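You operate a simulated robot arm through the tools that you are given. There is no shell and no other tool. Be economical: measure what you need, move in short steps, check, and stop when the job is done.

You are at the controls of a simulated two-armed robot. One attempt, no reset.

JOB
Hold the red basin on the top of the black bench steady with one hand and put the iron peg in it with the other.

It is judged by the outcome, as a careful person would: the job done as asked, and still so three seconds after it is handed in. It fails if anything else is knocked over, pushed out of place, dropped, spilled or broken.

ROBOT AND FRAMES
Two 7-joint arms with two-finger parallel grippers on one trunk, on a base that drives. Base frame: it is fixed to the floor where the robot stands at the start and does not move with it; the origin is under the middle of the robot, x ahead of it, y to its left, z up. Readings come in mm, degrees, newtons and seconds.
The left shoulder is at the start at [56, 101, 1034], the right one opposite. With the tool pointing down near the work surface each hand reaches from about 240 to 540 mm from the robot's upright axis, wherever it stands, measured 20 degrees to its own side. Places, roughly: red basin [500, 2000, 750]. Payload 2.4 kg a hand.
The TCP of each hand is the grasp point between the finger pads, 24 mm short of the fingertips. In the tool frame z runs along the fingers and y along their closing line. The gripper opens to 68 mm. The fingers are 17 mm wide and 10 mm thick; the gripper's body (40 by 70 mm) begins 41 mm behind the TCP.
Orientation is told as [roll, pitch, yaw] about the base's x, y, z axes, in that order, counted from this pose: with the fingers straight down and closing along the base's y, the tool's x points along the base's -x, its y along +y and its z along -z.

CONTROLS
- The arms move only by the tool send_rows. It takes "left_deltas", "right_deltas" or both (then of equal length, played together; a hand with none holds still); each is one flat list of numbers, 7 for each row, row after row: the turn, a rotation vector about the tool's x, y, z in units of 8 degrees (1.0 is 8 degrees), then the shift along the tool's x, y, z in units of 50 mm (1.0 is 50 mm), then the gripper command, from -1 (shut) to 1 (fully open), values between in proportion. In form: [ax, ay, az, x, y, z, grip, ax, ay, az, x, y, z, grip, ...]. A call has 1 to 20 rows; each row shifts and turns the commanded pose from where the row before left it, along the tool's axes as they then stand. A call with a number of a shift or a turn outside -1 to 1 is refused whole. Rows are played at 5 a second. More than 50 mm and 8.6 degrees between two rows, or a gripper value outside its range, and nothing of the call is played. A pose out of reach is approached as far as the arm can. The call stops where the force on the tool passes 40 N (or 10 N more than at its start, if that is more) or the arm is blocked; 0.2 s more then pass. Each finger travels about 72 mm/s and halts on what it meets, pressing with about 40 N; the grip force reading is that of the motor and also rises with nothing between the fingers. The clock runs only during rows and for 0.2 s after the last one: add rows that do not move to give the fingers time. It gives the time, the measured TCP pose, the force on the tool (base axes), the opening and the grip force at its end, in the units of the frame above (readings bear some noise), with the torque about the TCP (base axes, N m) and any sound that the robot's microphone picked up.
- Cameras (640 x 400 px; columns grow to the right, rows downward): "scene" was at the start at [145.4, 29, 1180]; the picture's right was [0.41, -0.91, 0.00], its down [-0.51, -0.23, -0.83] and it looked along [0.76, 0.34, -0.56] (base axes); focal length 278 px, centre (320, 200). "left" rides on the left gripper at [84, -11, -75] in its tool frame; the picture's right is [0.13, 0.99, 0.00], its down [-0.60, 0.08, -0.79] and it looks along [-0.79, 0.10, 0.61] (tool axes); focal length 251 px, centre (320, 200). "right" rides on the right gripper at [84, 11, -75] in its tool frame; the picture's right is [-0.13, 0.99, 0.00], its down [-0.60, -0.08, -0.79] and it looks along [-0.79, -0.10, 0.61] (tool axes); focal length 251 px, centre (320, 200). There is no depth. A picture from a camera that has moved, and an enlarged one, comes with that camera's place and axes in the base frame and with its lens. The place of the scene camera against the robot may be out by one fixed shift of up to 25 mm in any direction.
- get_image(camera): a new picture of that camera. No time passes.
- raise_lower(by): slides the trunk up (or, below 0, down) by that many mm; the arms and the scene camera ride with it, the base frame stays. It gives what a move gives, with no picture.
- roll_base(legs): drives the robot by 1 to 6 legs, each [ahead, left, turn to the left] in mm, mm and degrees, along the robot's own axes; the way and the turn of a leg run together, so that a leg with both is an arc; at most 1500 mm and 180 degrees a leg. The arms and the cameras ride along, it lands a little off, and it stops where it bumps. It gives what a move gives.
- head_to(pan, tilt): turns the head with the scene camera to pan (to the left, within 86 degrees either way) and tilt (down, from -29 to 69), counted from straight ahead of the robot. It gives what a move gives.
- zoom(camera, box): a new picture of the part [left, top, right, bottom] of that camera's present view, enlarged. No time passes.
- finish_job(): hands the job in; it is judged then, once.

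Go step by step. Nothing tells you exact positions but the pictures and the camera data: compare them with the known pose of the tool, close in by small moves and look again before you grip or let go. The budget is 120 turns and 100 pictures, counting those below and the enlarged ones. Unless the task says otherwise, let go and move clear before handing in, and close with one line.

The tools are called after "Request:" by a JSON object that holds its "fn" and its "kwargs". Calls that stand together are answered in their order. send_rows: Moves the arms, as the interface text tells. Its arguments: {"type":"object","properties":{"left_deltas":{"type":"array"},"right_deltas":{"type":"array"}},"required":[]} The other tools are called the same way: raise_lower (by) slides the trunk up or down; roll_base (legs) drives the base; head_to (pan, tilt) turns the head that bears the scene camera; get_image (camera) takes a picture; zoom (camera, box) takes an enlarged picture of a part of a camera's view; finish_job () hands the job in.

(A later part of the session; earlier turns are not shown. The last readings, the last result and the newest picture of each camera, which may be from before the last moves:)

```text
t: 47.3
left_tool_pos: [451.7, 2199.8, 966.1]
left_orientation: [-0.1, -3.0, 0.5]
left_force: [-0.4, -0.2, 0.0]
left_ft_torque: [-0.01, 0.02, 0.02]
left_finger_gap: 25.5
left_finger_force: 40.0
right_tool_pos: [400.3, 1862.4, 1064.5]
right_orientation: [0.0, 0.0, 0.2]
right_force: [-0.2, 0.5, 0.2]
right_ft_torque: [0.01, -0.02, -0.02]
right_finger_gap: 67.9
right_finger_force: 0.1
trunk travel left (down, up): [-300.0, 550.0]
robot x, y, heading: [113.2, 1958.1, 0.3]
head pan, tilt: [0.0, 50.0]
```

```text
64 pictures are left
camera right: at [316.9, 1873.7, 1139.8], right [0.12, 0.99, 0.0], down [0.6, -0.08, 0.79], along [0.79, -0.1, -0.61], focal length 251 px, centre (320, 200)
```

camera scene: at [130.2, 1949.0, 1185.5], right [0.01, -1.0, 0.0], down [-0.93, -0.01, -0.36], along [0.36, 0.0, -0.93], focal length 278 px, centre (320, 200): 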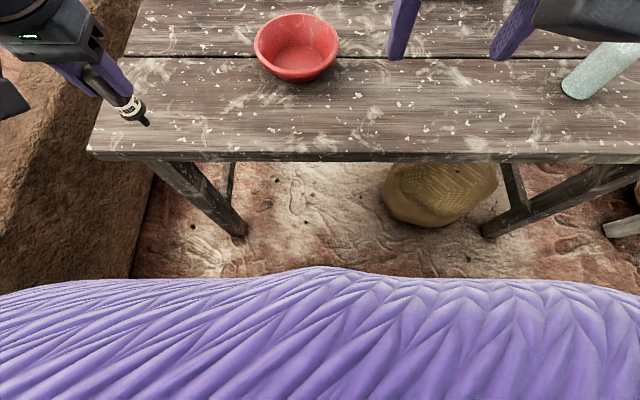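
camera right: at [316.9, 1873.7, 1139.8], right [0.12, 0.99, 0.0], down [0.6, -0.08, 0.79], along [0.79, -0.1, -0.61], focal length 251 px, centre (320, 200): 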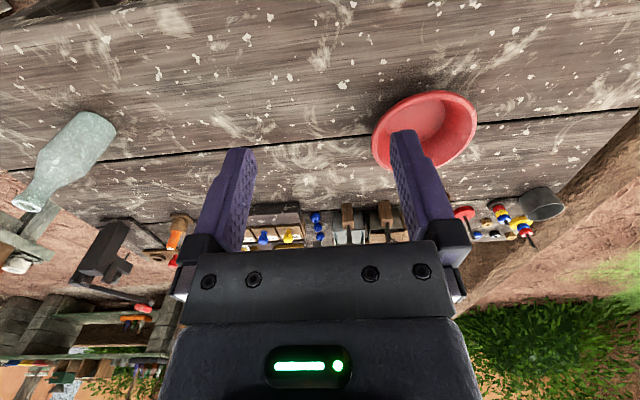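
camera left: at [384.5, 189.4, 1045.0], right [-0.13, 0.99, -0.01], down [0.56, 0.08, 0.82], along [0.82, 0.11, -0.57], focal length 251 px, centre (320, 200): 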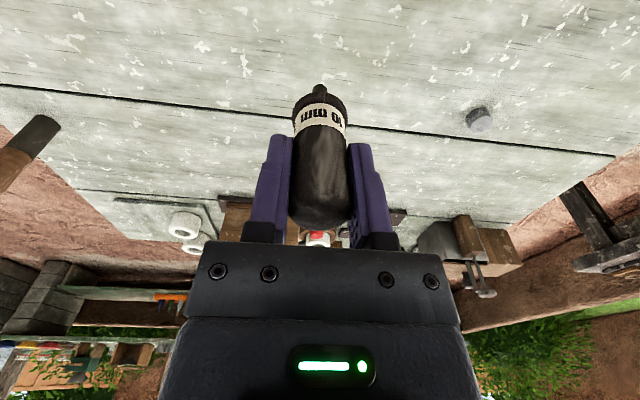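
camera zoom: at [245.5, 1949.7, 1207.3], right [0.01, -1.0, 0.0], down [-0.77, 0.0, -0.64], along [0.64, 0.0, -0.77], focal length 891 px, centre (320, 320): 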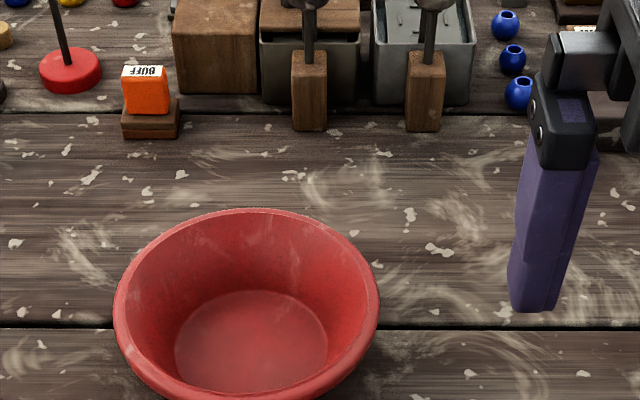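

The wrist view puts the basin near [598, 2009] with the rim at about z 800, the floor radius at about 50 mm and the walls flaring at about 30°. I'll raise the left hand, tilt the right hand 28° so its fingers run along the right-hand wall, then lower the trunk.

Request:
{"fn": "send_rows", "kwargs": {"left_deltas": [0, 0.375, 0, 0, 0, -0.9, -1, 0, 0, 0, 0, 0, -0.9, -1, 0, 0, 0, 0, 0, 0, -1, 0, 0, 0, 0, 0, 0, -1], "right_deltas": [-0.9, 0, 0, 0, 0, 0, 0.2, -0.9, 0, 0, 0, 0, 0, 0.2, -0.9, 0, 0, 0, 0, 0, 0.2, -0.8, 0, 0, 0, 0, 0, 0.2]}}

Request:
{"fn": "raise_lower", "kwargs": {"by": -130}}

Request:
{"fn": "get_image", "kwargs": {"camera": "scene"}}

Request:
{"fn": "get_image", "kwargs": {"camera": "right"}}

```text
t: 48.3
left_tool_pos: [447.9, 2199.5, 1057.4]
left_orientation: [0.0, 0.0, 0.5]
left_force: [0.1, -0.3, -1.1]
left_ft_torque: [0.0, -0.02, 0.05]
left_finger_gap: 25.4
left_finger_force: 39.5
right_tool_pos: [401.3, 1862.2, 1064.8]
right_orientation: [28.1, 0.0, 0.3]
right_force: [0.1, 0.1, -0.6]
right_ft_torque: [-0.01, 0.0, 0.01]
right_finger_gap: 40.8
right_finger_force: 0.1
trunk travel left (down, up): [-300.0, 550.0]
robot x, y, heading: [113.4, 1955.3, 0.1]
head pan, tilt: [0.0, 50.0]
```

```text
t: 49.9
left_tool_pos: [448.8, 2199.6, 926.4]
left_orientation: [0.0, 0.0, 0.4]
left_force: [-0.1, 0.4, -1.1]
left_ft_torque: [0.01, 0.01, -0.02]
left_finger_gap: 25.2
left_finger_force: 40.1
right_tool_pos: [399.8, 1863.6, 935.8]
right_orientation: [28.0, 0.0, 0.3]
right_force: [0.3, 0.4, 0.2]
right_ft_torque: [-0.01, 0.0, 0.0]
right_finger_gap: 40.8
right_finger_force: 0.1
trunk travel left (down, up): [-170.0, 680.0]
robot x, y, heading: [117.1, 1956.2, 0.1]
head pan, tilt: [0.0, 50.0]
```

```text
63 pictures are left
camera scene: at [277.5, 1949.8, 1075.1], right [0.01, -1.0, 0.0], down [-0.77, 0.0, -0.64], along [0.64, 0.0, -0.77], focal length 278 px, centre (320, 200)
```

scene: 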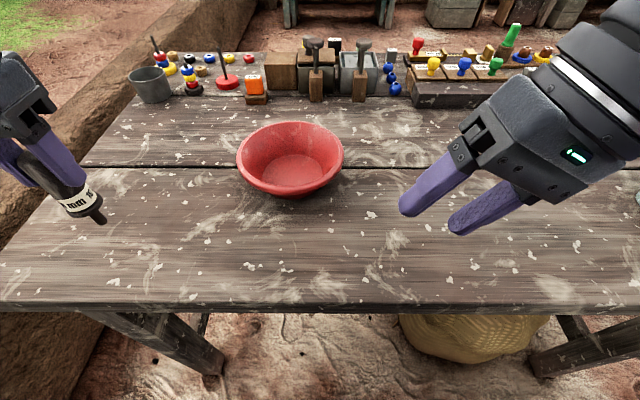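

```text
62 pictures are left
camera right: at [316.9, 1837.1, 1006.3], right [0.12, 0.88, 0.47], down [0.61, -0.44, 0.66], along [0.79, 0.2, -0.59], focal length 251 px, centre (320, 200)
```

right: 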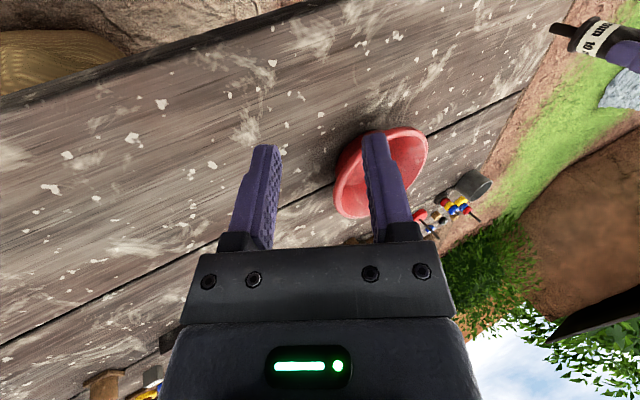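

The rim reads about z 790–800. I'll move the right hand to a pre-grasp point 70 mm back along its tilted axis.

Request:
{"fn": "send_rows", "kwargs": {"right_deltas": [0, 0, 0, -0.95, -0.05, 0.3, 0.2, 0, 0, 0, -0.95, -0.05, 0.4, 0.2, 0, 0, 0, -0.95, -0.05, 0.4, 0.2, 0, 0, 0, -0.95, -0.03, 0.4, 0.2]}}

Request:
{"fn": "get_image", "kwargs": {"camera": "right"}}

Request:
{"fn": "get_image", "kwargs": {"camera": "scene"}}

Request:
{"fn": "get_image", "kwargs": {"camera": "left"}}

```text
refused: row 2 steps farther than a row can; nothing moved
```

```text
61 pictures are left
camera right: at [316.9, 1837.1, 1006.3], right [0.12, 0.88, 0.47], down [0.61, -0.44, 0.66], along [0.79, 0.2, -0.59], focal length 251 px, centre (320, 200)
```

right: 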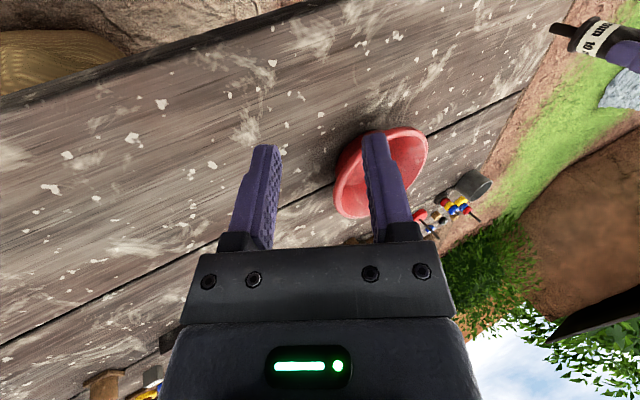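

```text
60 pictures are left
camera scene: at [277.5, 1949.8, 1075.1], right [0.01, -1.0, 0.0], down [-0.77, 0.0, -0.64], along [0.64, 0.0, -0.77], focal length 278 px, centre (320, 200)
```

scene: 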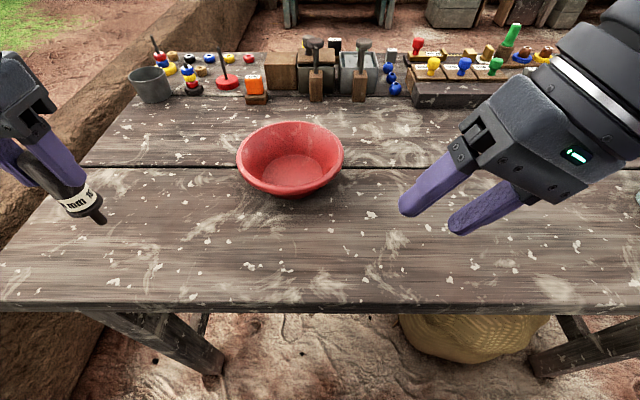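

```text
59 pictures are left
camera left: at [365.3, 2188.4, 1003.0], right [-0.14, 0.99, 0.0], down [0.6, 0.08, 0.79], along [0.79, 0.11, -0.61], focal length 251 px, centre (320, 200)
```

left: 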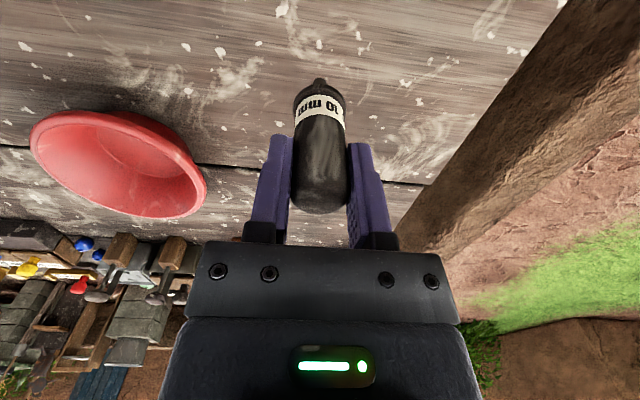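

Combining the views, the rim centre is about [594, 2006], the rim z about 805 and the radius about 81. I'll redo the pre-grasp move with smaller rows.

Request:
{"fn": "send_rows", "kwargs": {"right_deltas": [0, 0, 0, -0.8, -0.03, 0.2, 0.2, 0, 0, 0, -0.8, -0.03, 0.2, 0.2, 0, 0, 0, -0.8, -0.03, 0.3, 0.2, 0, 0, 0, -0.8, -0.02, 0.3, 0.2, 0, 0, 0, -0.7, 0, 0.2, 0.2]}}

Request:
{"fn": "get_image", "kwargs": {"camera": "right"}}

Request:
{"fn": "get_image", "kwargs": {"camera": "scene"}}

```text
t: 51.1
left_tool_pos: [449.1, 2199.2, 925.7]
left_orientation: [0.0, 0.0, 0.4]
left_force: [-0.6, -0.3, -0.9]
left_ft_torque: [-0.03, -0.02, 0.02]
left_finger_gap: 25.5
left_finger_force: 39.6
right_tool_pos: [597.1, 1887.6, 879.0]
right_orientation: [28.0, 0.0, 0.3]
right_force: [-1.1, 0.4, -1.0]
right_ft_torque: [0.0, 0.03, 0.02]
right_finger_gap: 40.8
right_finger_force: 0.0
trunk travel left (down, up): [-170.0, 680.0]
robot x, y, heading: [113.9, 1955.7, 0.4]
head pan, tilt: [0.0, 50.0]
```

```text
58 pictures are left
camera right: at [512.7, 1862.4, 950.7], right [0.12, 0.88, 0.46], down [0.61, -0.44, 0.66], along [0.79, 0.2, -0.59], focal length 251 px, centre (320, 200)
```

right: 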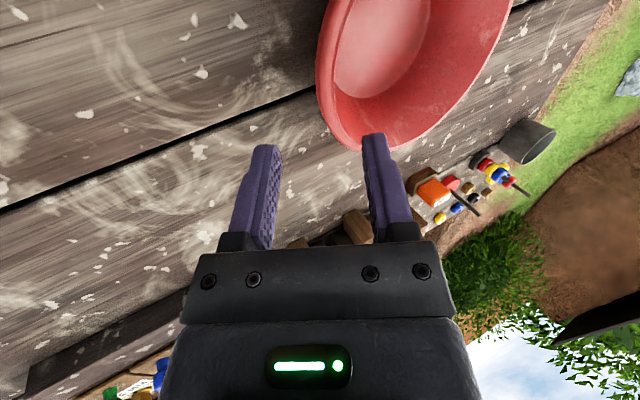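

```text
57 pictures are left
camera scene: at [277.6, 1949.9, 1075.0], right [0.01, -1.0, 0.0], down [-0.77, 0.0, -0.64], along [0.64, 0.0, -0.77], focal length 278 px, centre (320, 200)
```

scene: 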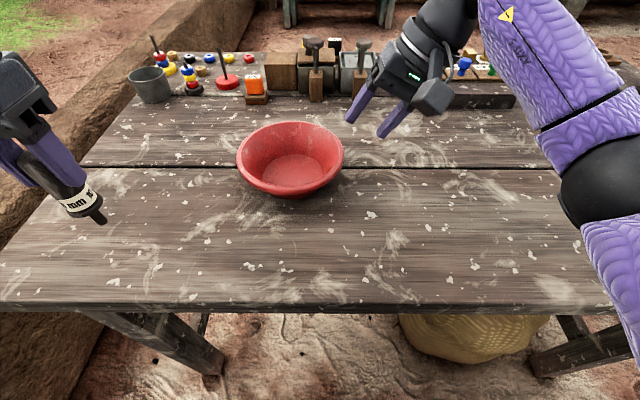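

The rim's right-hand point is about [588, 1926, 805], almost exactly on the hand's axis. I'll go in 50 mm and look.

Request:
{"fn": "send_rows", "kwargs": {"right_deltas": [0, 0, 0, 0.1, 0, 0.5, 0.2, 0, 0, 0, 0, 0, 0.5, 0.2]}}

Request:
{"fn": "get_image", "kwargs": {"camera": "right"}}

Request:
{"fn": "zoom", "kwargs": {"camera": "scene", "box": [220, 70, 420, 195]}}

```text
t: 51.7
left_tool_pos: [449.7, 2199.2, 926.4]
left_orientation: [0.0, 0.0, 0.4]
left_force: [0.2, -1.2, -0.7]
left_ft_torque: [0.0, -0.01, 0.03]
left_finger_gap: 25.2
left_finger_force: 39.9
right_tool_pos: [590.4, 1910.7, 834.8]
right_orientation: [28.0, 0.0, 0.4]
right_force: [-0.5, 0.2, -0.6]
right_ft_torque: [0.0, 0.0, -0.01]
right_finger_gap: 40.5
right_finger_force: 0.1
trunk travel left (down, up): [-170.0, 680.0]
robot x, y, heading: [116.2, 1958.4, 0.3]
head pan, tilt: [0.0, 50.0]
```

```text
56 pictures are left
camera right: at [507.2, 1885.5, 906.6], right [0.13, 0.88, 0.47], down [0.61, -0.44, 0.66], along [0.79, 0.2, -0.59], focal length 251 px, centre (320, 200)
```

right: 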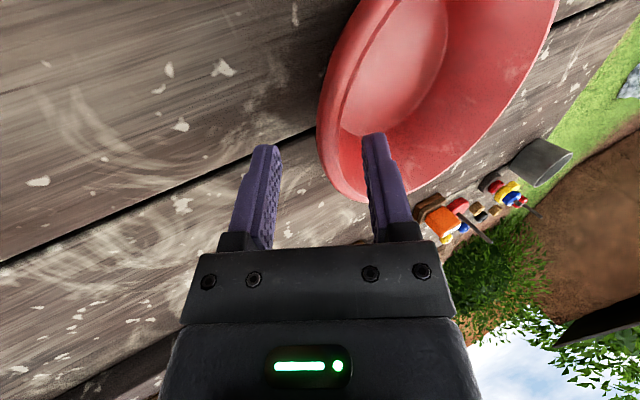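

```text
3.20 times, centred on (320, 132) of scene
camera zoom: at [277.6, 1949.9, 1075.0], right [0.01, -1.0, 0.0], down [-0.77, 0.0, -0.64], along [0.64, 0.0, -0.77], focal length 891 px, centre (320, 416)
```

zoom: 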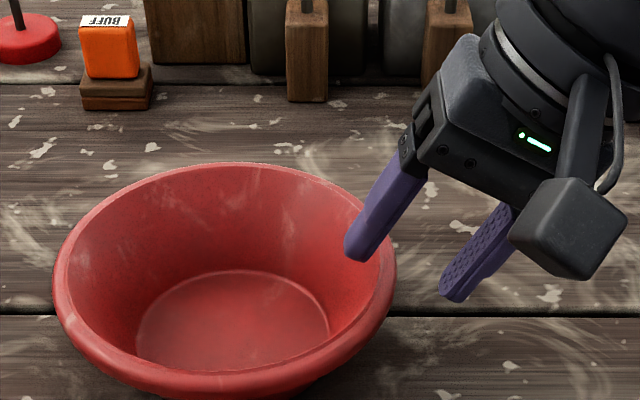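

The rim lies between the open fingers. I'll advance another 36 mm in small steps.

Request:
{"fn": "send_rows", "kwargs": {"right_deltas": [0, 0, 0, 0, 0, 0.36, 0.2, 0, 0, 0, 0, 0, 0.36, 0.2]}}

Request:
{"fn": "get_image", "kwargs": {"camera": "right"}}

Request:
{"fn": "zoom", "kwargs": {"camera": "scene", "box": [220, 90, 420, 215]}}

```text
t: 52.3
left_tool_pos: [448.8, 2200.4, 926.1]
left_orientation: [-0.1, 0.0, 0.4]
left_force: [-0.9, 0.7, -0.6]
left_ft_torque: [0.0, 0.01, 0.0]
left_finger_gap: 25.3
left_finger_force: 39.5
right_tool_pos: [591.4, 1928.2, 804.0]
right_orientation: [28.0, 0.1, 0.3]
right_force: [-0.6, 0.7, 0.0]
right_ft_torque: [-0.03, 0.03, 0.01]
right_finger_gap: 40.6
right_finger_force: 0.0
trunk travel left (down, up): [-170.0, 680.0]
robot x, y, heading: [113.6, 1953.3, 0.5]
head pan, tilt: [0.0, 50.0]
```

```text
54 pictures are left
camera right: at [507.1, 1902.4, 874.8], right [0.12, 0.88, 0.47], down [0.61, -0.44, 0.66], along [0.79, 0.2, -0.59], focal length 251 px, centre (320, 200)
```

right: 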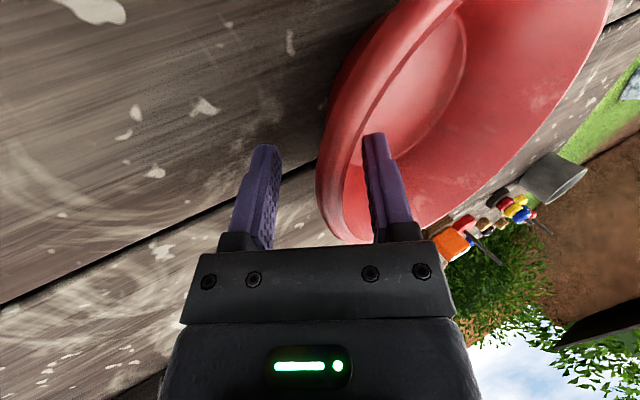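

```text
3.20 times, centred on (320, 152) of scene
camera zoom: at [277.6, 1949.9, 1075.0], right [0.01, -1.0, 0.0], down [-0.77, 0.0, -0.64], along [0.64, 0.0, -0.77], focal length 891 px, centre (320, 352)
```

zoom: 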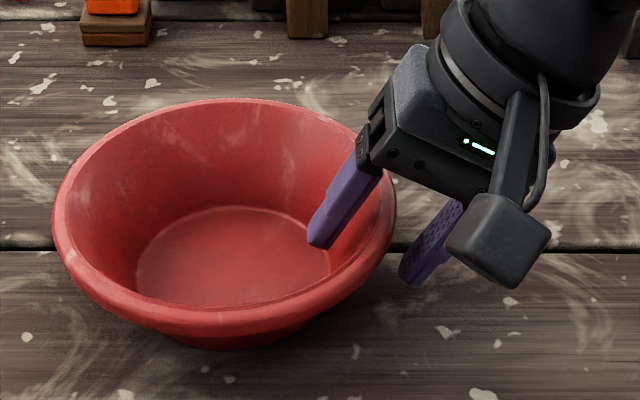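

The inner finger is a bit nearer the wall than the outer one. I'll shift the hand 4 mm inward, then close gradually.

Request:
{"fn": "send_rows", "kwargs": {"right_deltas": [0, 0, 0, 0, 0.08, 0.04, 0.2, 0, 0, 0, 0, 0, 0, -0.2, 0, 0, 0, 0, 0, 0, -0.4]}}

Request:
{"fn": "get_image", "kwargs": {"camera": "right"}}

Request:
{"fn": "zoom", "kwargs": {"camera": "scene", "box": [220, 90, 420, 215]}}

```text
t: 53.1
left_tool_pos: [449.4, 2199.5, 926.6]
left_orientation: [-0.1, 0.0, 0.4]
left_force: [-0.4, 0.2, -0.5]
left_ft_torque: [0.02, 0.02, 0.02]
left_finger_gap: 25.2
left_finger_force: 39.6
right_tool_pos: [590.4, 1932.0, 804.4]
right_orientation: [27.9, 0.0, 0.3]
right_force: [-0.8, 0.1, -0.7]
right_ft_torque: [0.0, 0.0, -0.01]
right_finger_gap: 20.3
right_finger_force: 0.1
trunk travel left (down, up): [-170.0, 680.0]
robot x, y, heading: [118.9, 1957.2, 0.3]
head pan, tilt: [0.0, 50.0]
```

```text
52 pictures are left
camera right: at [507.0, 1906.7, 874.9], right [0.13, 0.88, 0.47], down [0.61, -0.44, 0.66], along [0.79, 0.2, -0.59], focal length 251 px, centre (320, 200)
```

right: 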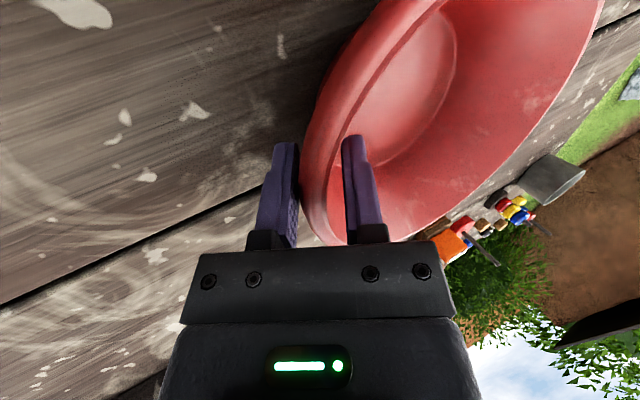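

```text
3.20 times, centred on (320, 152) of scene
camera zoom: at [277.6, 1949.9, 1075.0], right [0.01, -1.0, 0.0], down [-0.77, 0.0, -0.64], along [0.64, 0.0, -0.77], focal length 891 px, centre (320, 352)
```

zoom: 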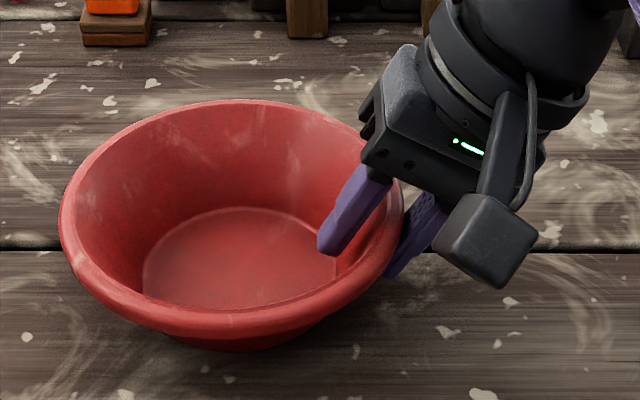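

The basin shifted about 3 mm as the inner finger met it, which is fine. I'll close on the rim now and check for tilt.

Request:
{"fn": "send_rows", "kwargs": {"right_deltas": [0, 0, 0, 0, 0, 0, -0.55, 0, 0, 0, 0, 0, 0, -0.7, 0, 0, 0, 0, 0, 0, -0.85, 0, 0, 0, 0, 0, 0, -1, 0, 0, 0, 0, 0, 0, -1]}}

Request:
{"fn": "get_image", "kwargs": {"camera": "right"}}

Request:
{"fn": "zoom", "kwargs": {"camera": "scene", "box": [220, 90, 420, 215]}}

```text
t: 54.3
left_tool_pos: [449.7, 2200.6, 926.1]
left_orientation: [0.0, 0.1, 0.5]
left_force: [-0.6, 0.7, -0.9]
left_ft_torque: [-0.01, -0.01, 0.03]
left_finger_gap: 25.2
left_finger_force: 39.1
right_tool_pos: [590.3, 1931.9, 803.4]
right_orientation: [28.0, 0.0, 0.2]
right_force: [-0.1, -0.3, -0.5]
right_ft_torque: [-0.01, 0.0, 0.01]
right_finger_gap: 2.1
right_finger_force: 26.2
trunk travel left (down, up): [-170.0, 680.0]
robot x, y, heading: [114.6, 1956.4, 0.3]
head pan, tilt: [0.0, 50.0]
```

```text
50 pictures are left
camera right: at [507.1, 1906.6, 874.8], right [0.13, 0.88, 0.47], down [0.61, -0.44, 0.66], along [0.79, 0.2, -0.59], focal length 251 px, centre (320, 200)
```

right: 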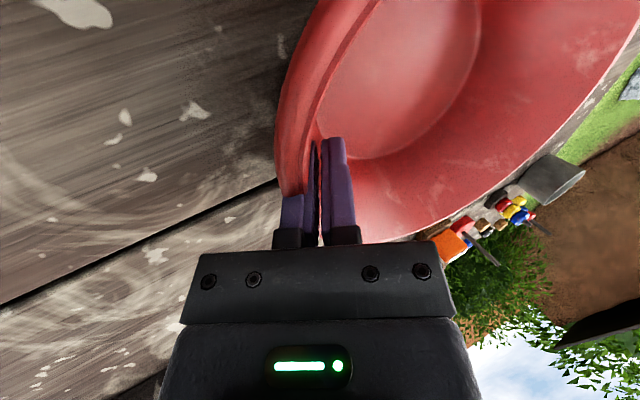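

```text
3.20 times, centred on (320, 152) of scene
camera zoom: at [277.7, 1949.9, 1075.0], right [0.01, -1.0, 0.0], down [-0.77, 0.0, -0.64], along [0.64, 0.0, -0.77], focal length 891 px, centre (320, 352)
```

zoom: 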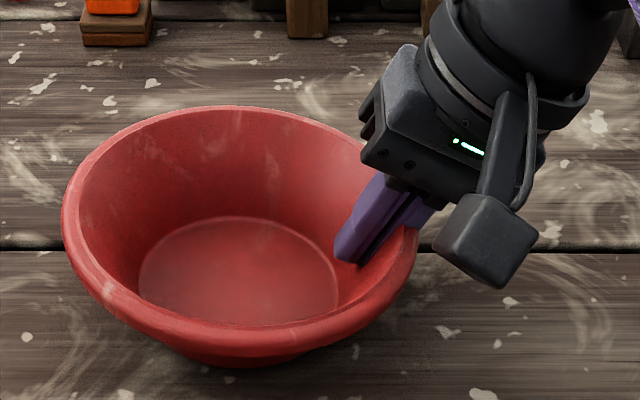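

The fingers have closed on a thin wall (2.1 mm gap), and the basin seems to have slid a few mm toward me. I'll check from the left camera that it still sits flat.

Request:
{"fn": "get_image", "kwargs": {"camera": "left"}}

Request:
{"fn": "zoom", "kwargs": {"camera": "right", "box": [240, 100, 400, 200]}}

```text
48 pictures are left
camera left: at [365.6, 2188.4, 1002.8], right [-0.14, 0.99, 0.0], down [0.6, 0.08, 0.79], along [0.79, 0.11, -0.61], focal length 251 px, centre (320, 200)
```

left: 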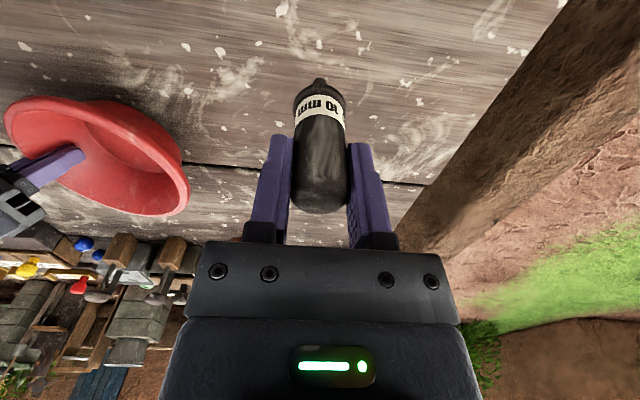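

```text
4.00 times, centred on (320, 150) of right
camera zoom: at [507.1, 1906.6, 874.8], right [0.13, 0.88, 0.47], down [0.61, -0.44, 0.66], along [0.79, 0.2, -0.59], focal length 1006 px, centre (320, 400)
```

zoom: 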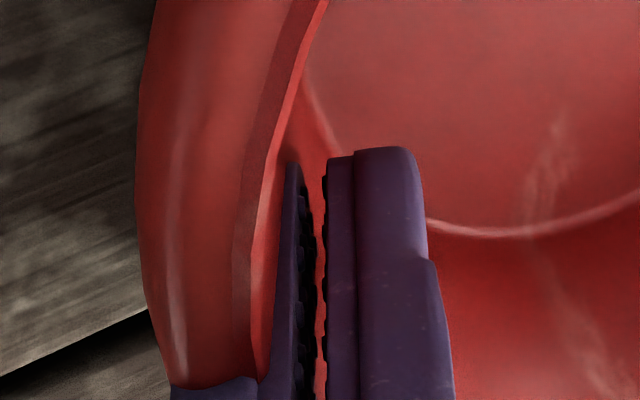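

The outer finger looks sunk into the lip, so this hold isn't clean. I'll ease the fingers open a little and look again.

Request:
{"fn": "send_rows", "kwargs": {"right_deltas": [0, 0, 0, 0, 0, 0, -0.85, 0, 0, 0, 0, 0, 0, -0.7, 0, 0, 0, 0, 0, 0, -0.55, 0, 0, 0, 0, 0, 0, -0.4, 0, 0, 0, 0, 0, 0, -0.2]}}

Request:
{"fn": "get_image", "kwargs": {"camera": "right"}}

Request:
{"fn": "get_image", "kwargs": {"camera": "scene"}}

```text
t: 55.5
left_tool_pos: [449.8, 2199.4, 926.7]
left_orientation: [0.0, 0.0, 0.4]
left_force: [0.0, -0.5, -0.6]
left_ft_torque: [-0.02, -0.01, -0.03]
left_finger_gap: 25.3
left_finger_force: 39.9
right_tool_pos: [591.5, 1930.6, 804.0]
right_orientation: [28.0, 0.0, 0.3]
right_force: [-0.7, -0.6, -0.5]
right_ft_torque: [-0.01, -0.01, 0.0]
right_finger_gap: 27.4
right_finger_force: 0.1
trunk travel left (down, up): [-170.0, 680.0]
robot x, y, heading: [119.3, 1957.3, 0.3]
head pan, tilt: [0.0, 50.0]
```

```text
46 pictures are left
camera right: at [507.0, 1906.7, 874.9], right [0.13, 0.88, 0.47], down [0.61, -0.44, 0.66], along [0.79, 0.2, -0.59], focal length 251 px, centre (320, 200)
```

right: 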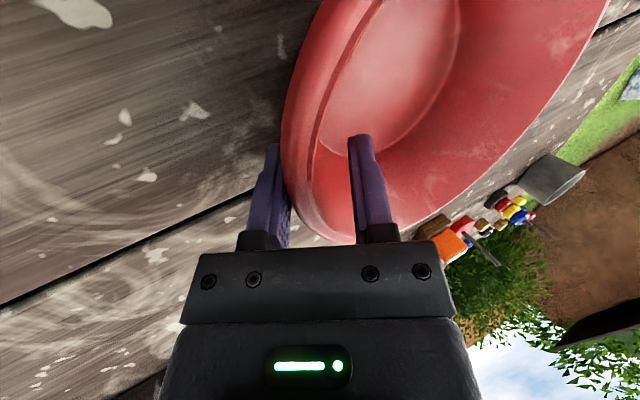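

```text
45 pictures are left
camera scene: at [277.6, 1949.9, 1075.0], right [0.01, -1.0, 0.0], down [-0.77, 0.0, -0.64], along [0.64, 0.0, -0.77], focal length 278 px, centre (320, 200)
```

scene: 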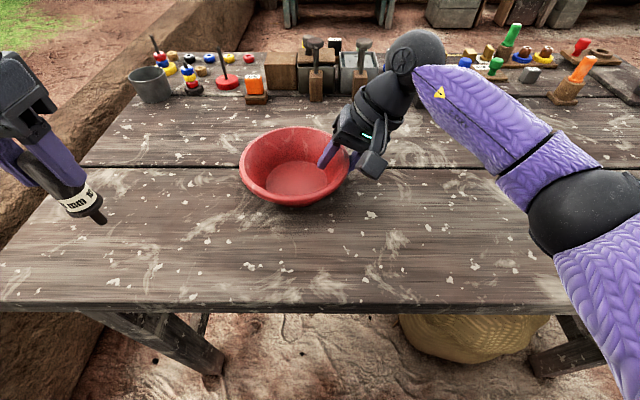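

The basin sits flat again, about 10 mm nearer me than before. I'll recentre the hand on the rim and close only to a light gap of around 10 mm.

Request:
{"fn": "send_rows", "kwargs": {"right_deltas": [0, 0, 0, 0.1, -0.09, 0, -0.2, 0, 0, 0, 0, 0, 0, -0.4, 0, 0, 0, 0, 0, 0, -0.5, 0, 0, 0, 0, 0, 0, -0.6, 0, 0, 0, 0, 0, 0, -0.6]}}

Request:
{"fn": "get_image", "kwargs": {"camera": "right"}}

Request:
{"fn": "zoom", "kwargs": {"camera": "scene", "box": [220, 90, 420, 215]}}

```text
t: 56.7
left_tool_pos: [450.0, 2200.2, 925.9]
left_orientation: [-0.1, -0.1, 0.4]
left_force: [0.3, -0.1, 0.0]
left_ft_torque: [-0.02, -0.01, 0.04]
left_finger_gap: 25.3
left_finger_force: 39.9
right_tool_pos: [585.4, 1928.0, 800.4]
right_orientation: [28.0, 0.1, 0.3]
right_force: [0.4, 0.3, 0.6]
right_ft_torque: [0.03, 0.01, -0.02]
right_finger_gap: 13.7
right_finger_force: 0.0
trunk travel left (down, up): [-170.0, 680.0]
robot x, y, heading: [113.9, 1955.8, 0.3]
head pan, tilt: [0.0, 50.0]
```

```text
44 pictures are left
camera right: at [502.1, 1902.5, 872.6], right [0.13, 0.88, 0.47], down [0.61, -0.44, 0.66], along [0.79, 0.2, -0.59], focal length 251 px, centre (320, 200)
```

right: 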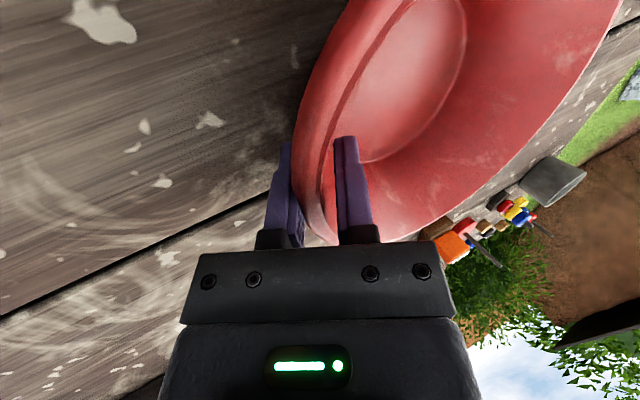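

```text
3.20 times, centred on (320, 152) of scene
camera zoom: at [277.6, 1949.9, 1075.0], right [0.01, -1.0, 0.0], down [-0.77, 0.0, -0.64], along [0.64, 0.0, -0.77], focal length 891 px, centre (320, 352)
```

zoom: 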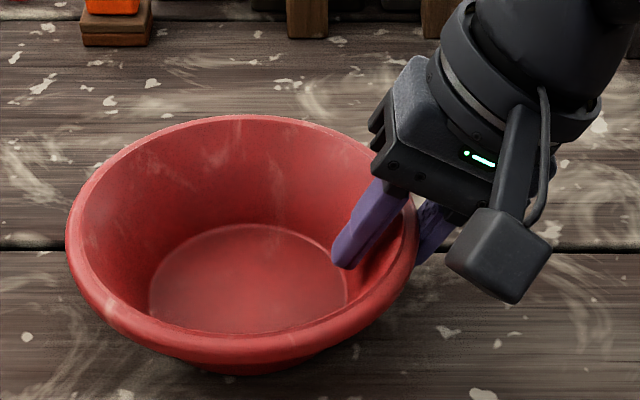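

The fingers now straddle the rim closely with no force. I'll close a little more, down to about 8 mm.

Request:
{"fn": "send_rows", "kwargs": {"right_deltas": [0, 0, 0, 0, 0, 0, -0.66, 0, 0, 0, 0, 0, 0, -0.72, 0, 0, 0, 0, 0, 0, -0.76, 0, 0, 0, 0, 0, 0, -0.76]}}

Request:
{"fn": "zoom", "kwargs": {"camera": "right", "box": [220, 60, 420, 185]}}

Request:
{"fn": "zoom", "kwargs": {"camera": "scene", "box": [220, 90, 420, 215]}}

```text
t: 57.7
left_tool_pos: [448.6, 2199.9, 927.2]
left_orientation: [-0.1, -0.1, 0.5]
left_force: [0.0, 0.0, -1.1]
left_ft_torque: [-0.01, -0.01, 0.03]
left_finger_gap: 25.2
left_finger_force: 39.6
right_tool_pos: [585.7, 1927.8, 801.3]
right_orientation: [27.9, 0.0, 0.3]
right_force: [0.3, 0.7, 0.3]
right_ft_torque: [0.0, 0.01, 0.05]
right_finger_gap: 8.3
right_finger_force: 0.2
trunk travel left (down, up): [-170.0, 680.0]
robot x, y, heading: [114.0, 1955.3, 0.4]
head pan, tilt: [0.0, 50.0]
```

```text
3.20 times, centred on (320, 122) of right
camera zoom: at [502.1, 1902.5, 872.6], right [0.13, 0.88, 0.47], down [0.61, -0.44, 0.66], along [0.79, 0.2, -0.59], focal length 805 px, centre (320, 448)
```

zoom: 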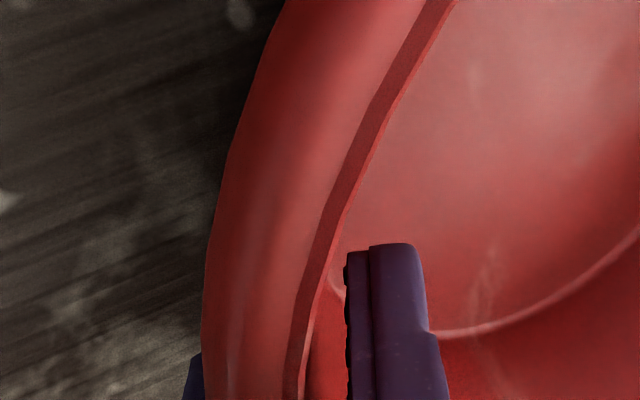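

```text
3.20 times, centred on (320, 152) of scene
camera zoom: at [277.6, 1949.9, 1075.0], right [0.01, -1.0, 0.0], down [-0.77, 0.0, -0.64], along [0.64, 0.0, -0.77], focal length 891 px, centre (320, 352)
```

zoom: 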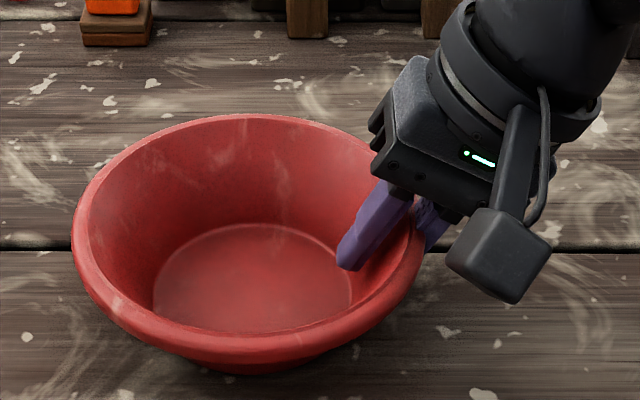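

The fingers surround the wall but carry no load yet. I'll close further in fine steps until they just bear on it.

Request:
{"fn": "send_rows", "kwargs": {"right_deltas": [0, 0, 0, 0, 0, 0, -0.82, 0, 0, 0, 0, 0, 0, -0.86, 0, 0, 0, 0, 0, 0, -0.9, 0, 0, 0, 0, 0, 0, -0.9]}}

Request:
{"fn": "zoom", "kwargs": {"camera": "right", "box": [220, 90, 420, 215]}}

Request:
{"fn": "zoom", "kwargs": {"camera": "scene", "box": [220, 90, 420, 215]}}

```text
t: 58.7
left_tool_pos: [449.3, 2199.7, 926.4]
left_orientation: [-0.1, 0.1, 0.3]
left_force: [-0.3, 0.2, -1.6]
left_ft_torque: [0.0, 0.02, 0.04]
left_finger_gap: 25.6
left_finger_force: 39.6
right_tool_pos: [585.3, 1927.2, 802.1]
right_orientation: [27.9, 0.1, 0.3]
right_force: [0.1, -0.6, 0.5]
right_ft_torque: [-0.03, -0.03, 0.03]
right_finger_gap: 4.5
right_finger_force: 0.8
trunk travel left (down, up): [-170.0, 680.0]
robot x, y, heading: [114.5, 1957.9, 0.3]
head pan, tilt: [0.0, 50.0]
```

```text
3.20 times, centred on (320, 152) of right
camera zoom: at [502.1, 1902.5, 872.6], right [0.13, 0.88, 0.47], down [0.61, -0.44, 0.66], along [0.79, 0.2, -0.59], focal length 805 px, centre (320, 352)
```

zoom: 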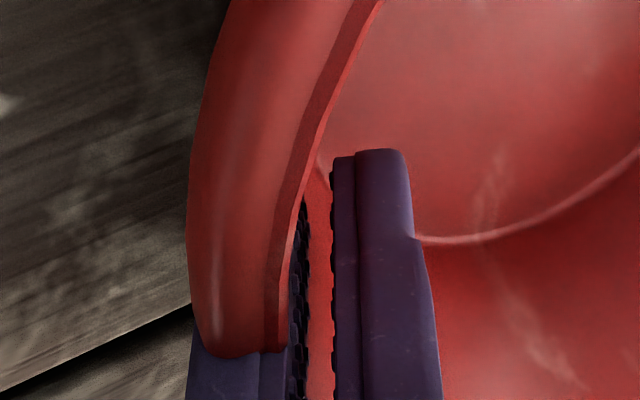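

```text
3.20 times, centred on (320, 152) of scene
camera zoom: at [277.7, 1949.9, 1075.0], right [0.01, -1.0, 0.0], down [-0.77, 0.0, -0.64], along [0.64, 0.0, -0.77], focal length 891 px, centre (320, 352)
```

zoom: 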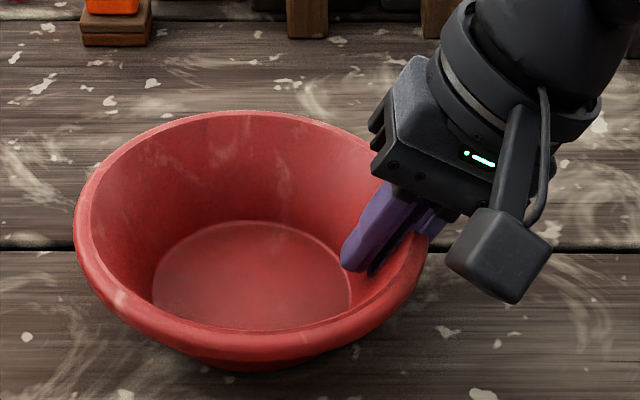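

The fingers now just bear on the wall (4.5 mm gap) and the basin sits still. I'll keep that light hold and bring the peg over the basin with the left hand.

Request:
{"fn": "send_rows", "kwargs": {"left_deltas": [0, 0, 0, 0, 0, -0.5, -1, 0, 0, 0, -0.5, -0.76, 0, -1, 0, 0, 0, -0.5, -0.76, 0, -1, 0, 0, 0, -0.5, -0.76, 0, -1, 0, 0, 0, -0.5, -0.76, 0, -1, 0, 0, 0, -0.5, -0.76, 0, -1], "right_deltas": [0, 0, 0, 0, 0, 0, -0.92, 0, 0, 0, 0, 0, 0, -0.92, 0, 0, 0, 0, 0, 0, -0.92, 0, 0, 0, 0, 0, 0, -0.92, 0, 0, 0, 0, 0, 0, -0.92, 0, 0, 0, 0, 0, 0, -0.92]}}

Request:
{"fn": "get_image", "kwargs": {"camera": "left"}}

Request:
{"fn": "get_image", "kwargs": {"camera": "scene"}}

Request:
{"fn": "get_image", "kwargs": {"camera": "right"}}

```text
t: 60.1
left_tool_pos: [523.8, 2076.7, 944.9]
left_orientation: [0.0, 0.1, 0.5]
left_force: [0.4, 0.1, 0.1]
left_ft_torque: [-0.01, 0.03, -0.02]
left_finger_gap: 25.3
left_finger_force: 39.9
left hand out of reach, approached as far as the arm can: row 5, 6
right_tool_pos: [585.7, 1926.8, 801.7]
right_orientation: [28.0, 0.1, 0.3]
right_force: [0.8, -1.2, -0.7]
right_ft_torque: [-0.02, -0.01, 0.03]
right_finger_gap: 3.7
right_finger_force: 0.8
trunk travel left (down, up): [-170.0, 680.0]
robot x, y, heading: [115.7, 1954.6, 0.3]
head pan, tilt: [0.0, 50.0]
```

```text
38 pictures are left
camera left: at [440.1, 2065.7, 1020.7], right [-0.14, 0.99, 0.0], down [0.6, 0.08, 0.79], along [0.79, 0.11, -0.61], focal length 251 px, centre (320, 200)
```

left: 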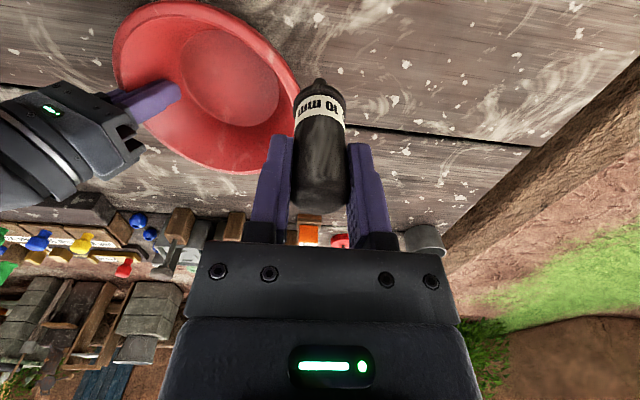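

```text
37 pictures are left
camera scene: at [277.7, 1949.9, 1075.0], right [0.01, -1.0, 0.0], down [-0.77, 0.0, -0.64], along [0.64, 0.0, -0.77], focal length 278 px, centre (320, 200)
```

scene: 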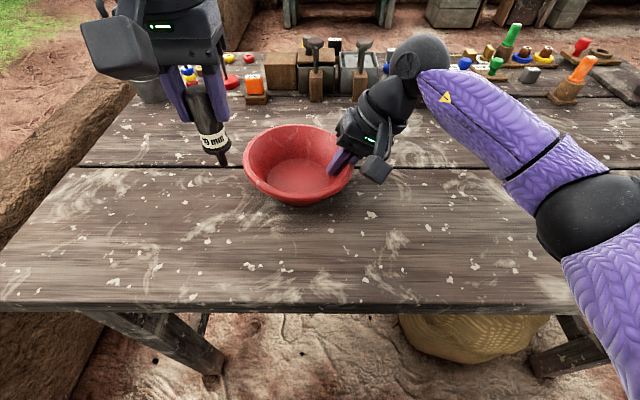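

```text
36 pictures are left
camera right: at [502.2, 1902.5, 872.6], right [0.12, 0.88, 0.47], down [0.61, -0.44, 0.66], along [0.79, 0.2, -0.59], focal length 251 px, centre (320, 200)
```

right: 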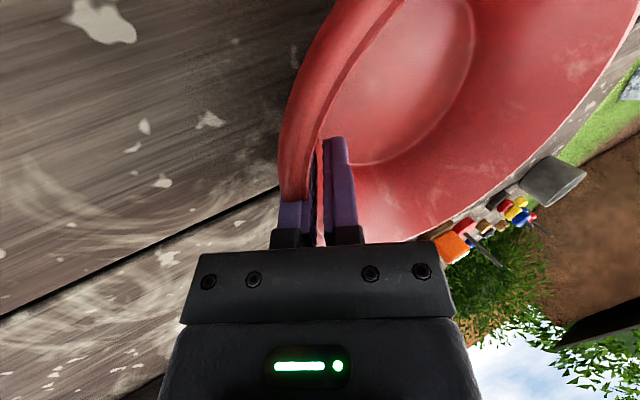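

The left arm is near its reach limit at this height, and it reaches further lower down. The peg needs the tool at z ≥ 900 to clear the rim, so I'll drop to about 906 and then move in toward the basin.

Request:
{"fn": "send_rows", "kwargs": {"left_deltas": [0, 0, 0, 0, 0, 0.4, -1, 0, 0, 0, 0, 0, 0.36, -1, 0, 0, 0, 0, -0.5, 0, -1, 0, 0, 0, 0, -0.5, 0, -1]}}

Request:
{"fn": "get_image", "kwargs": {"camera": "left"}}

```text
t: 61.1
left_tool_pos: [523.8, 2060.7, 906.5]
left_orientation: [0.0, 0.0, 0.5]
left_force: [-1.1, -0.9, -0.6]
left_ft_torque: [0.01, -0.02, -0.02]
left_finger_gap: 25.2
left_finger_force: 39.7
left hand out of reach, approached as far as the arm can: row 3, 4
right_tool_pos: [585.7, 1927.3, 800.7]
right_orientation: [27.9, 0.0, 0.3]
right_force: [0.2, -0.2, -0.5]
right_ft_torque: [-0.01, -0.03, 0.0]
right_finger_gap: 3.7
right_finger_force: 0.4
trunk travel left (down, up): [-170.0, 680.0]
robot x, y, heading: [114.1, 1957.2, 0.3]
head pan, tilt: [0.0, 50.0]
```

```text
35 pictures are left
camera left: at [439.7, 2049.3, 983.0], right [-0.14, 0.99, 0.0], down [0.6, 0.09, 0.79], along [0.79, 0.11, -0.61], focal length 251 px, centre (320, 200)
```

left: 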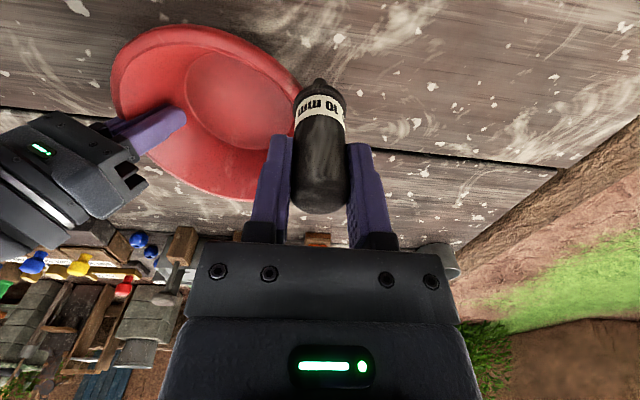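

The limit seems to be a wrist or shoulder joint when reaching inward. The peg is round, so I'll yaw the left hand about 32° clockwise to relieve it.

Request:
{"fn": "send_rows", "kwargs": {"left_deltas": [0, 0, 1, 0, 0, 0, -1, 0, 0, 1, 0, 0, 0, -1, 0, 0, 1, 0, 0, 0, -1, 0, 0, 1, 0, 0, 0, -1]}}

Request:
{"fn": "send_rows", "kwargs": {"left_deltas": [0, 0, 0, 0.12, -0.2, 0, -1, 0, 0, 0, 0.12, -0.2, 0, -1]}}

```text
t: 62.1
left_tool_pos: [522.2, 2060.4, 907.2]
left_orientation: [0.0, 0.0, -31.7]
left_force: [-0.3, 0.2, -1.0]
left_ft_torque: [-0.02, 0.03, 0.0]
left_finger_gap: 25.3
left_finger_force: 40.4
right_tool_pos: [585.5, 1927.3, 801.4]
right_orientation: [28.0, 0.0, 0.2]
right_force: [-0.3, -0.6, -0.2]
right_ft_torque: [0.02, 0.02, 0.02]
right_finger_gap: 3.6
right_finger_force: 0.5
trunk travel left (down, up): [-170.0, 680.0]
robot x, y, heading: [114.3, 1959.2, 0.3]
head pan, tilt: [0.0, 50.0]
```

```text
t: 62.7
left_tool_pos: [501.5, 2048.6, 906.4]
left_orientation: [0.0, -0.1, -31.6]
left_force: [-0.3, -0.3, -0.8]
left_ft_torque: [0.0, 0.02, 0.02]
left_finger_gap: 25.0
left_finger_force: 39.9
right_tool_pos: [585.8, 1928.2, 801.6]
right_orientation: [28.0, 0.0, 0.3]
right_force: [0.0, -0.7, 0.2]
right_ft_torque: [0.0, -0.01, 0.01]
right_finger_gap: 3.6
right_finger_force: 0.6
trunk travel left (down, up): [-170.0, 680.0]
robot x, y, heading: [116.8, 1956.2, 0.3]
head pan, tilt: [0.0, 50.0]
```

Now it moves freely. I'll head toward the basin's inside at about [565, 2002] in two stages.

Request:
{"fn": "send_rows", "kwargs": {"left_deltas": [0, 0, 0, -0.39, -0.03, 0, -1, 0, 0, 0, -0.39, -0.03, 0, -1]}}

Request:
{"fn": "get_image", "kwargs": {"camera": "left"}}

Request:
{"fn": "get_image", "kwargs": {"camera": "scene"}}

```text
t: 63.3
left_tool_pos: [508.1, 2048.1, 900.2]
left_orientation: [-0.1, 0.0, -31.6]
left_force: [0.3, 0.2, -1.1]
left_ft_torque: [0.03, 0.0, 0.0]
left_finger_gap: 25.1
left_finger_force: 40.4
left hand out of reach, approached as far as the arm can: row 1, 2
right_tool_pos: [585.6, 1926.8, 800.4]
right_orientation: [28.0, 0.0, 0.3]
right_force: [-0.7, -0.6, 0.1]
right_ft_torque: [0.01, 0.01, 0.02]
right_finger_gap: 3.9
right_finger_force: 0.3
trunk travel left (down, up): [-170.0, 680.0]
robot x, y, heading: [114.5, 1958.6, 0.2]
head pan, tilt: [0.0, 50.0]
```

```text
34 pictures are left
camera left: at [431.0, 2083.4, 977.3], right [0.41, 0.91, 0.0], down [0.56, -0.25, 0.79], along [0.72, -0.33, -0.61], focal length 251 px, centre (320, 200)
```

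left: 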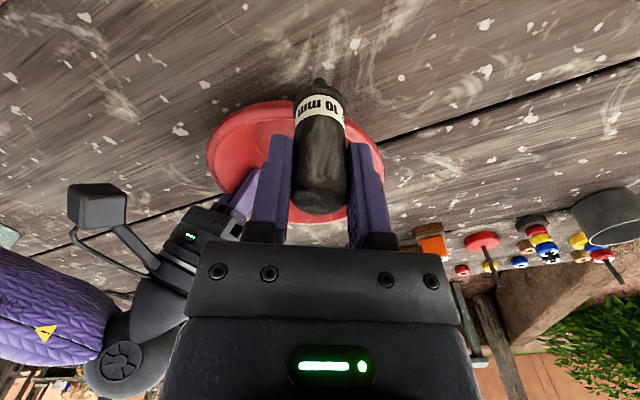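

```text
33 pictures are left
camera scene: at [277.8, 1949.8, 1075.0], right [0.01, -1.0, 0.0], down [-0.77, 0.0, -0.64], along [0.64, 0.0, -0.77], focal length 278 px, centre (320, 200)
```

scene: 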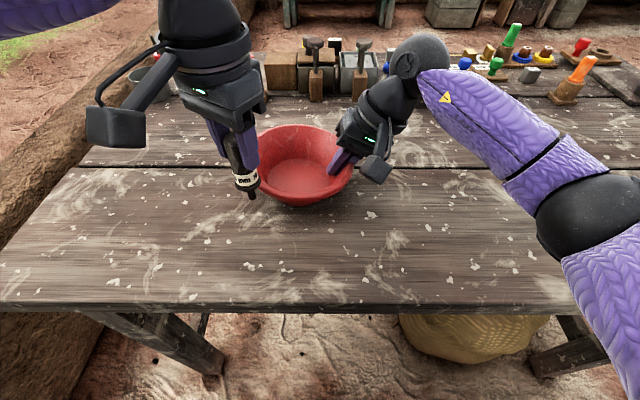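

The left wrist hits a limit when upright this far in. The right hand, leaning outward, reaches the mirrored spot easily. I'll pull the left hand back, undo the yaw and lean it outward 30°, which also tilts the peg nicely for laying it in.

Request:
{"fn": "send_rows", "kwargs": {"left_deltas": [0, 0, 0, 0.59, -0.17, -0.3, -1, 0, 0, 0, 0.59, -0.17, -0.3, -1, 0, 0, 0, 0.59, -0.17, -0.3, -1, 0, 0, -1, 0, 0, 0, -1, 0, 0, -1, 0, 0, 0, -1, 0, 0, -1, 0, 0, 0, -1, 0, 0, -1, 0, 0, 0, -1, 0.95, 0, 0, 0, 0, 0, -1, 0.95, 0, 0, 0, 0, 0, -1, 0.95, 0, 0, 0, 0, 0, -1, 0.95, 0, 0, 0, 0, 0, -1]}}

Request:
{"fn": "get_image", "kwargs": {"camera": "scene"}}

```text
t: 65.7
left_tool_pos: [419.4, 2075.2, 946.1]
left_orientation: [-30.6, 0.1, 0.3]
left_force: [-0.2, -0.4, -0.3]
left_ft_torque: [-0.01, 0.0, 0.0]
left_finger_gap: 25.2
left_finger_force: 39.9
right_tool_pos: [585.8, 1926.8, 802.4]
right_orientation: [28.0, 0.0, 0.3]
right_force: [-1.0, -0.7, -0.2]
right_ft_torque: [0.01, -0.04, 0.0]
right_finger_gap: 3.6
right_finger_force: 0.3
trunk travel left (down, up): [-170.0, 680.0]
robot x, y, heading: [113.7, 1952.8, 0.2]
head pan, tilt: [0.0, 50.0]
```

```text
32 pictures are left
camera scene: at [277.7, 1949.8, 1075.0], right [0.01, -1.0, 0.0], down [-0.77, 0.0, -0.64], along [0.64, 0.0, -0.77], focal length 278 px, centre (320, 200)
```

scene: 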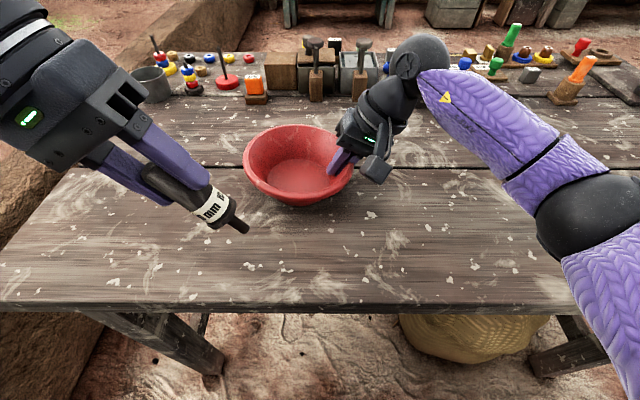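

The lean worked. I'll move ahead to bring the pin above the basin.

Request:
{"fn": "send_rows", "kwargs": {"left_deltas": [0, 0, 0, -0.78, -0.075, 0.167, -1, 0, 0, 0, -0.78, -0.075, 0.167, -1, 0, 0, 0, -0.78, -0.075, 0.167, -1, 0, 0, 0, -0.78, -0.075, 0.167, -1]}}

Request:
{"fn": "get_image", "kwargs": {"camera": "left"}}

Request:
{"fn": "get_image", "kwargs": {"camera": "scene"}}

```text
t: 66.7
left_tool_pos: [576.3, 2044.7, 923.5]
left_orientation: [-30.5, 0.2, 0.5]
left_force: [-0.3, 0.1, -0.4]
left_ft_torque: [0.02, -0.01, -0.03]
left_finger_gap: 25.4
left_finger_force: 39.8
right_tool_pos: [586.0, 1927.0, 801.4]
right_orientation: [28.0, 0.0, 0.3]
right_force: [0.0, -0.7, -0.4]
right_ft_torque: [-0.02, -0.04, 0.01]
right_finger_gap: 3.7
right_finger_force: 0.6
trunk travel left (down, up): [-170.0, 680.0]
robot x, y, heading: [114.5, 1953.6, 0.5]
head pan, tilt: [0.0, 50.0]
```

```text
31 pictures are left
camera left: at [492.2, 2073.2, 995.8], right [-0.14, 0.85, -0.5], down [0.6, 0.47, 0.64], along [0.79, -0.22, -0.58], focal length 251 px, centre (320, 200)
```

left: 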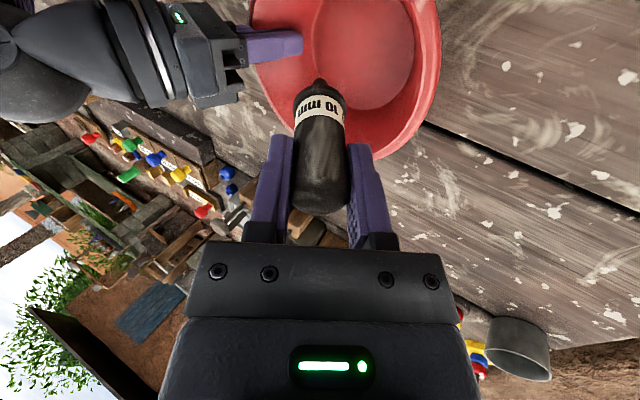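

```text
30 pictures are left
camera scene: at [277.9, 1950.1, 1074.9], right [0.01, -1.0, 0.0], down [-0.77, 0.0, -0.64], along [0.64, 0.0, -0.77], focal length 278 px, centre (320, 200)
```

scene: 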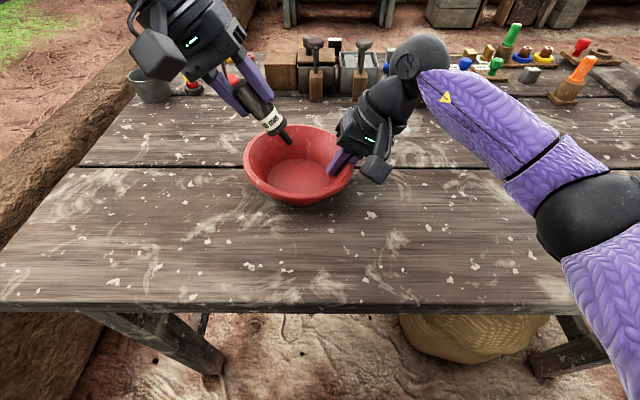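

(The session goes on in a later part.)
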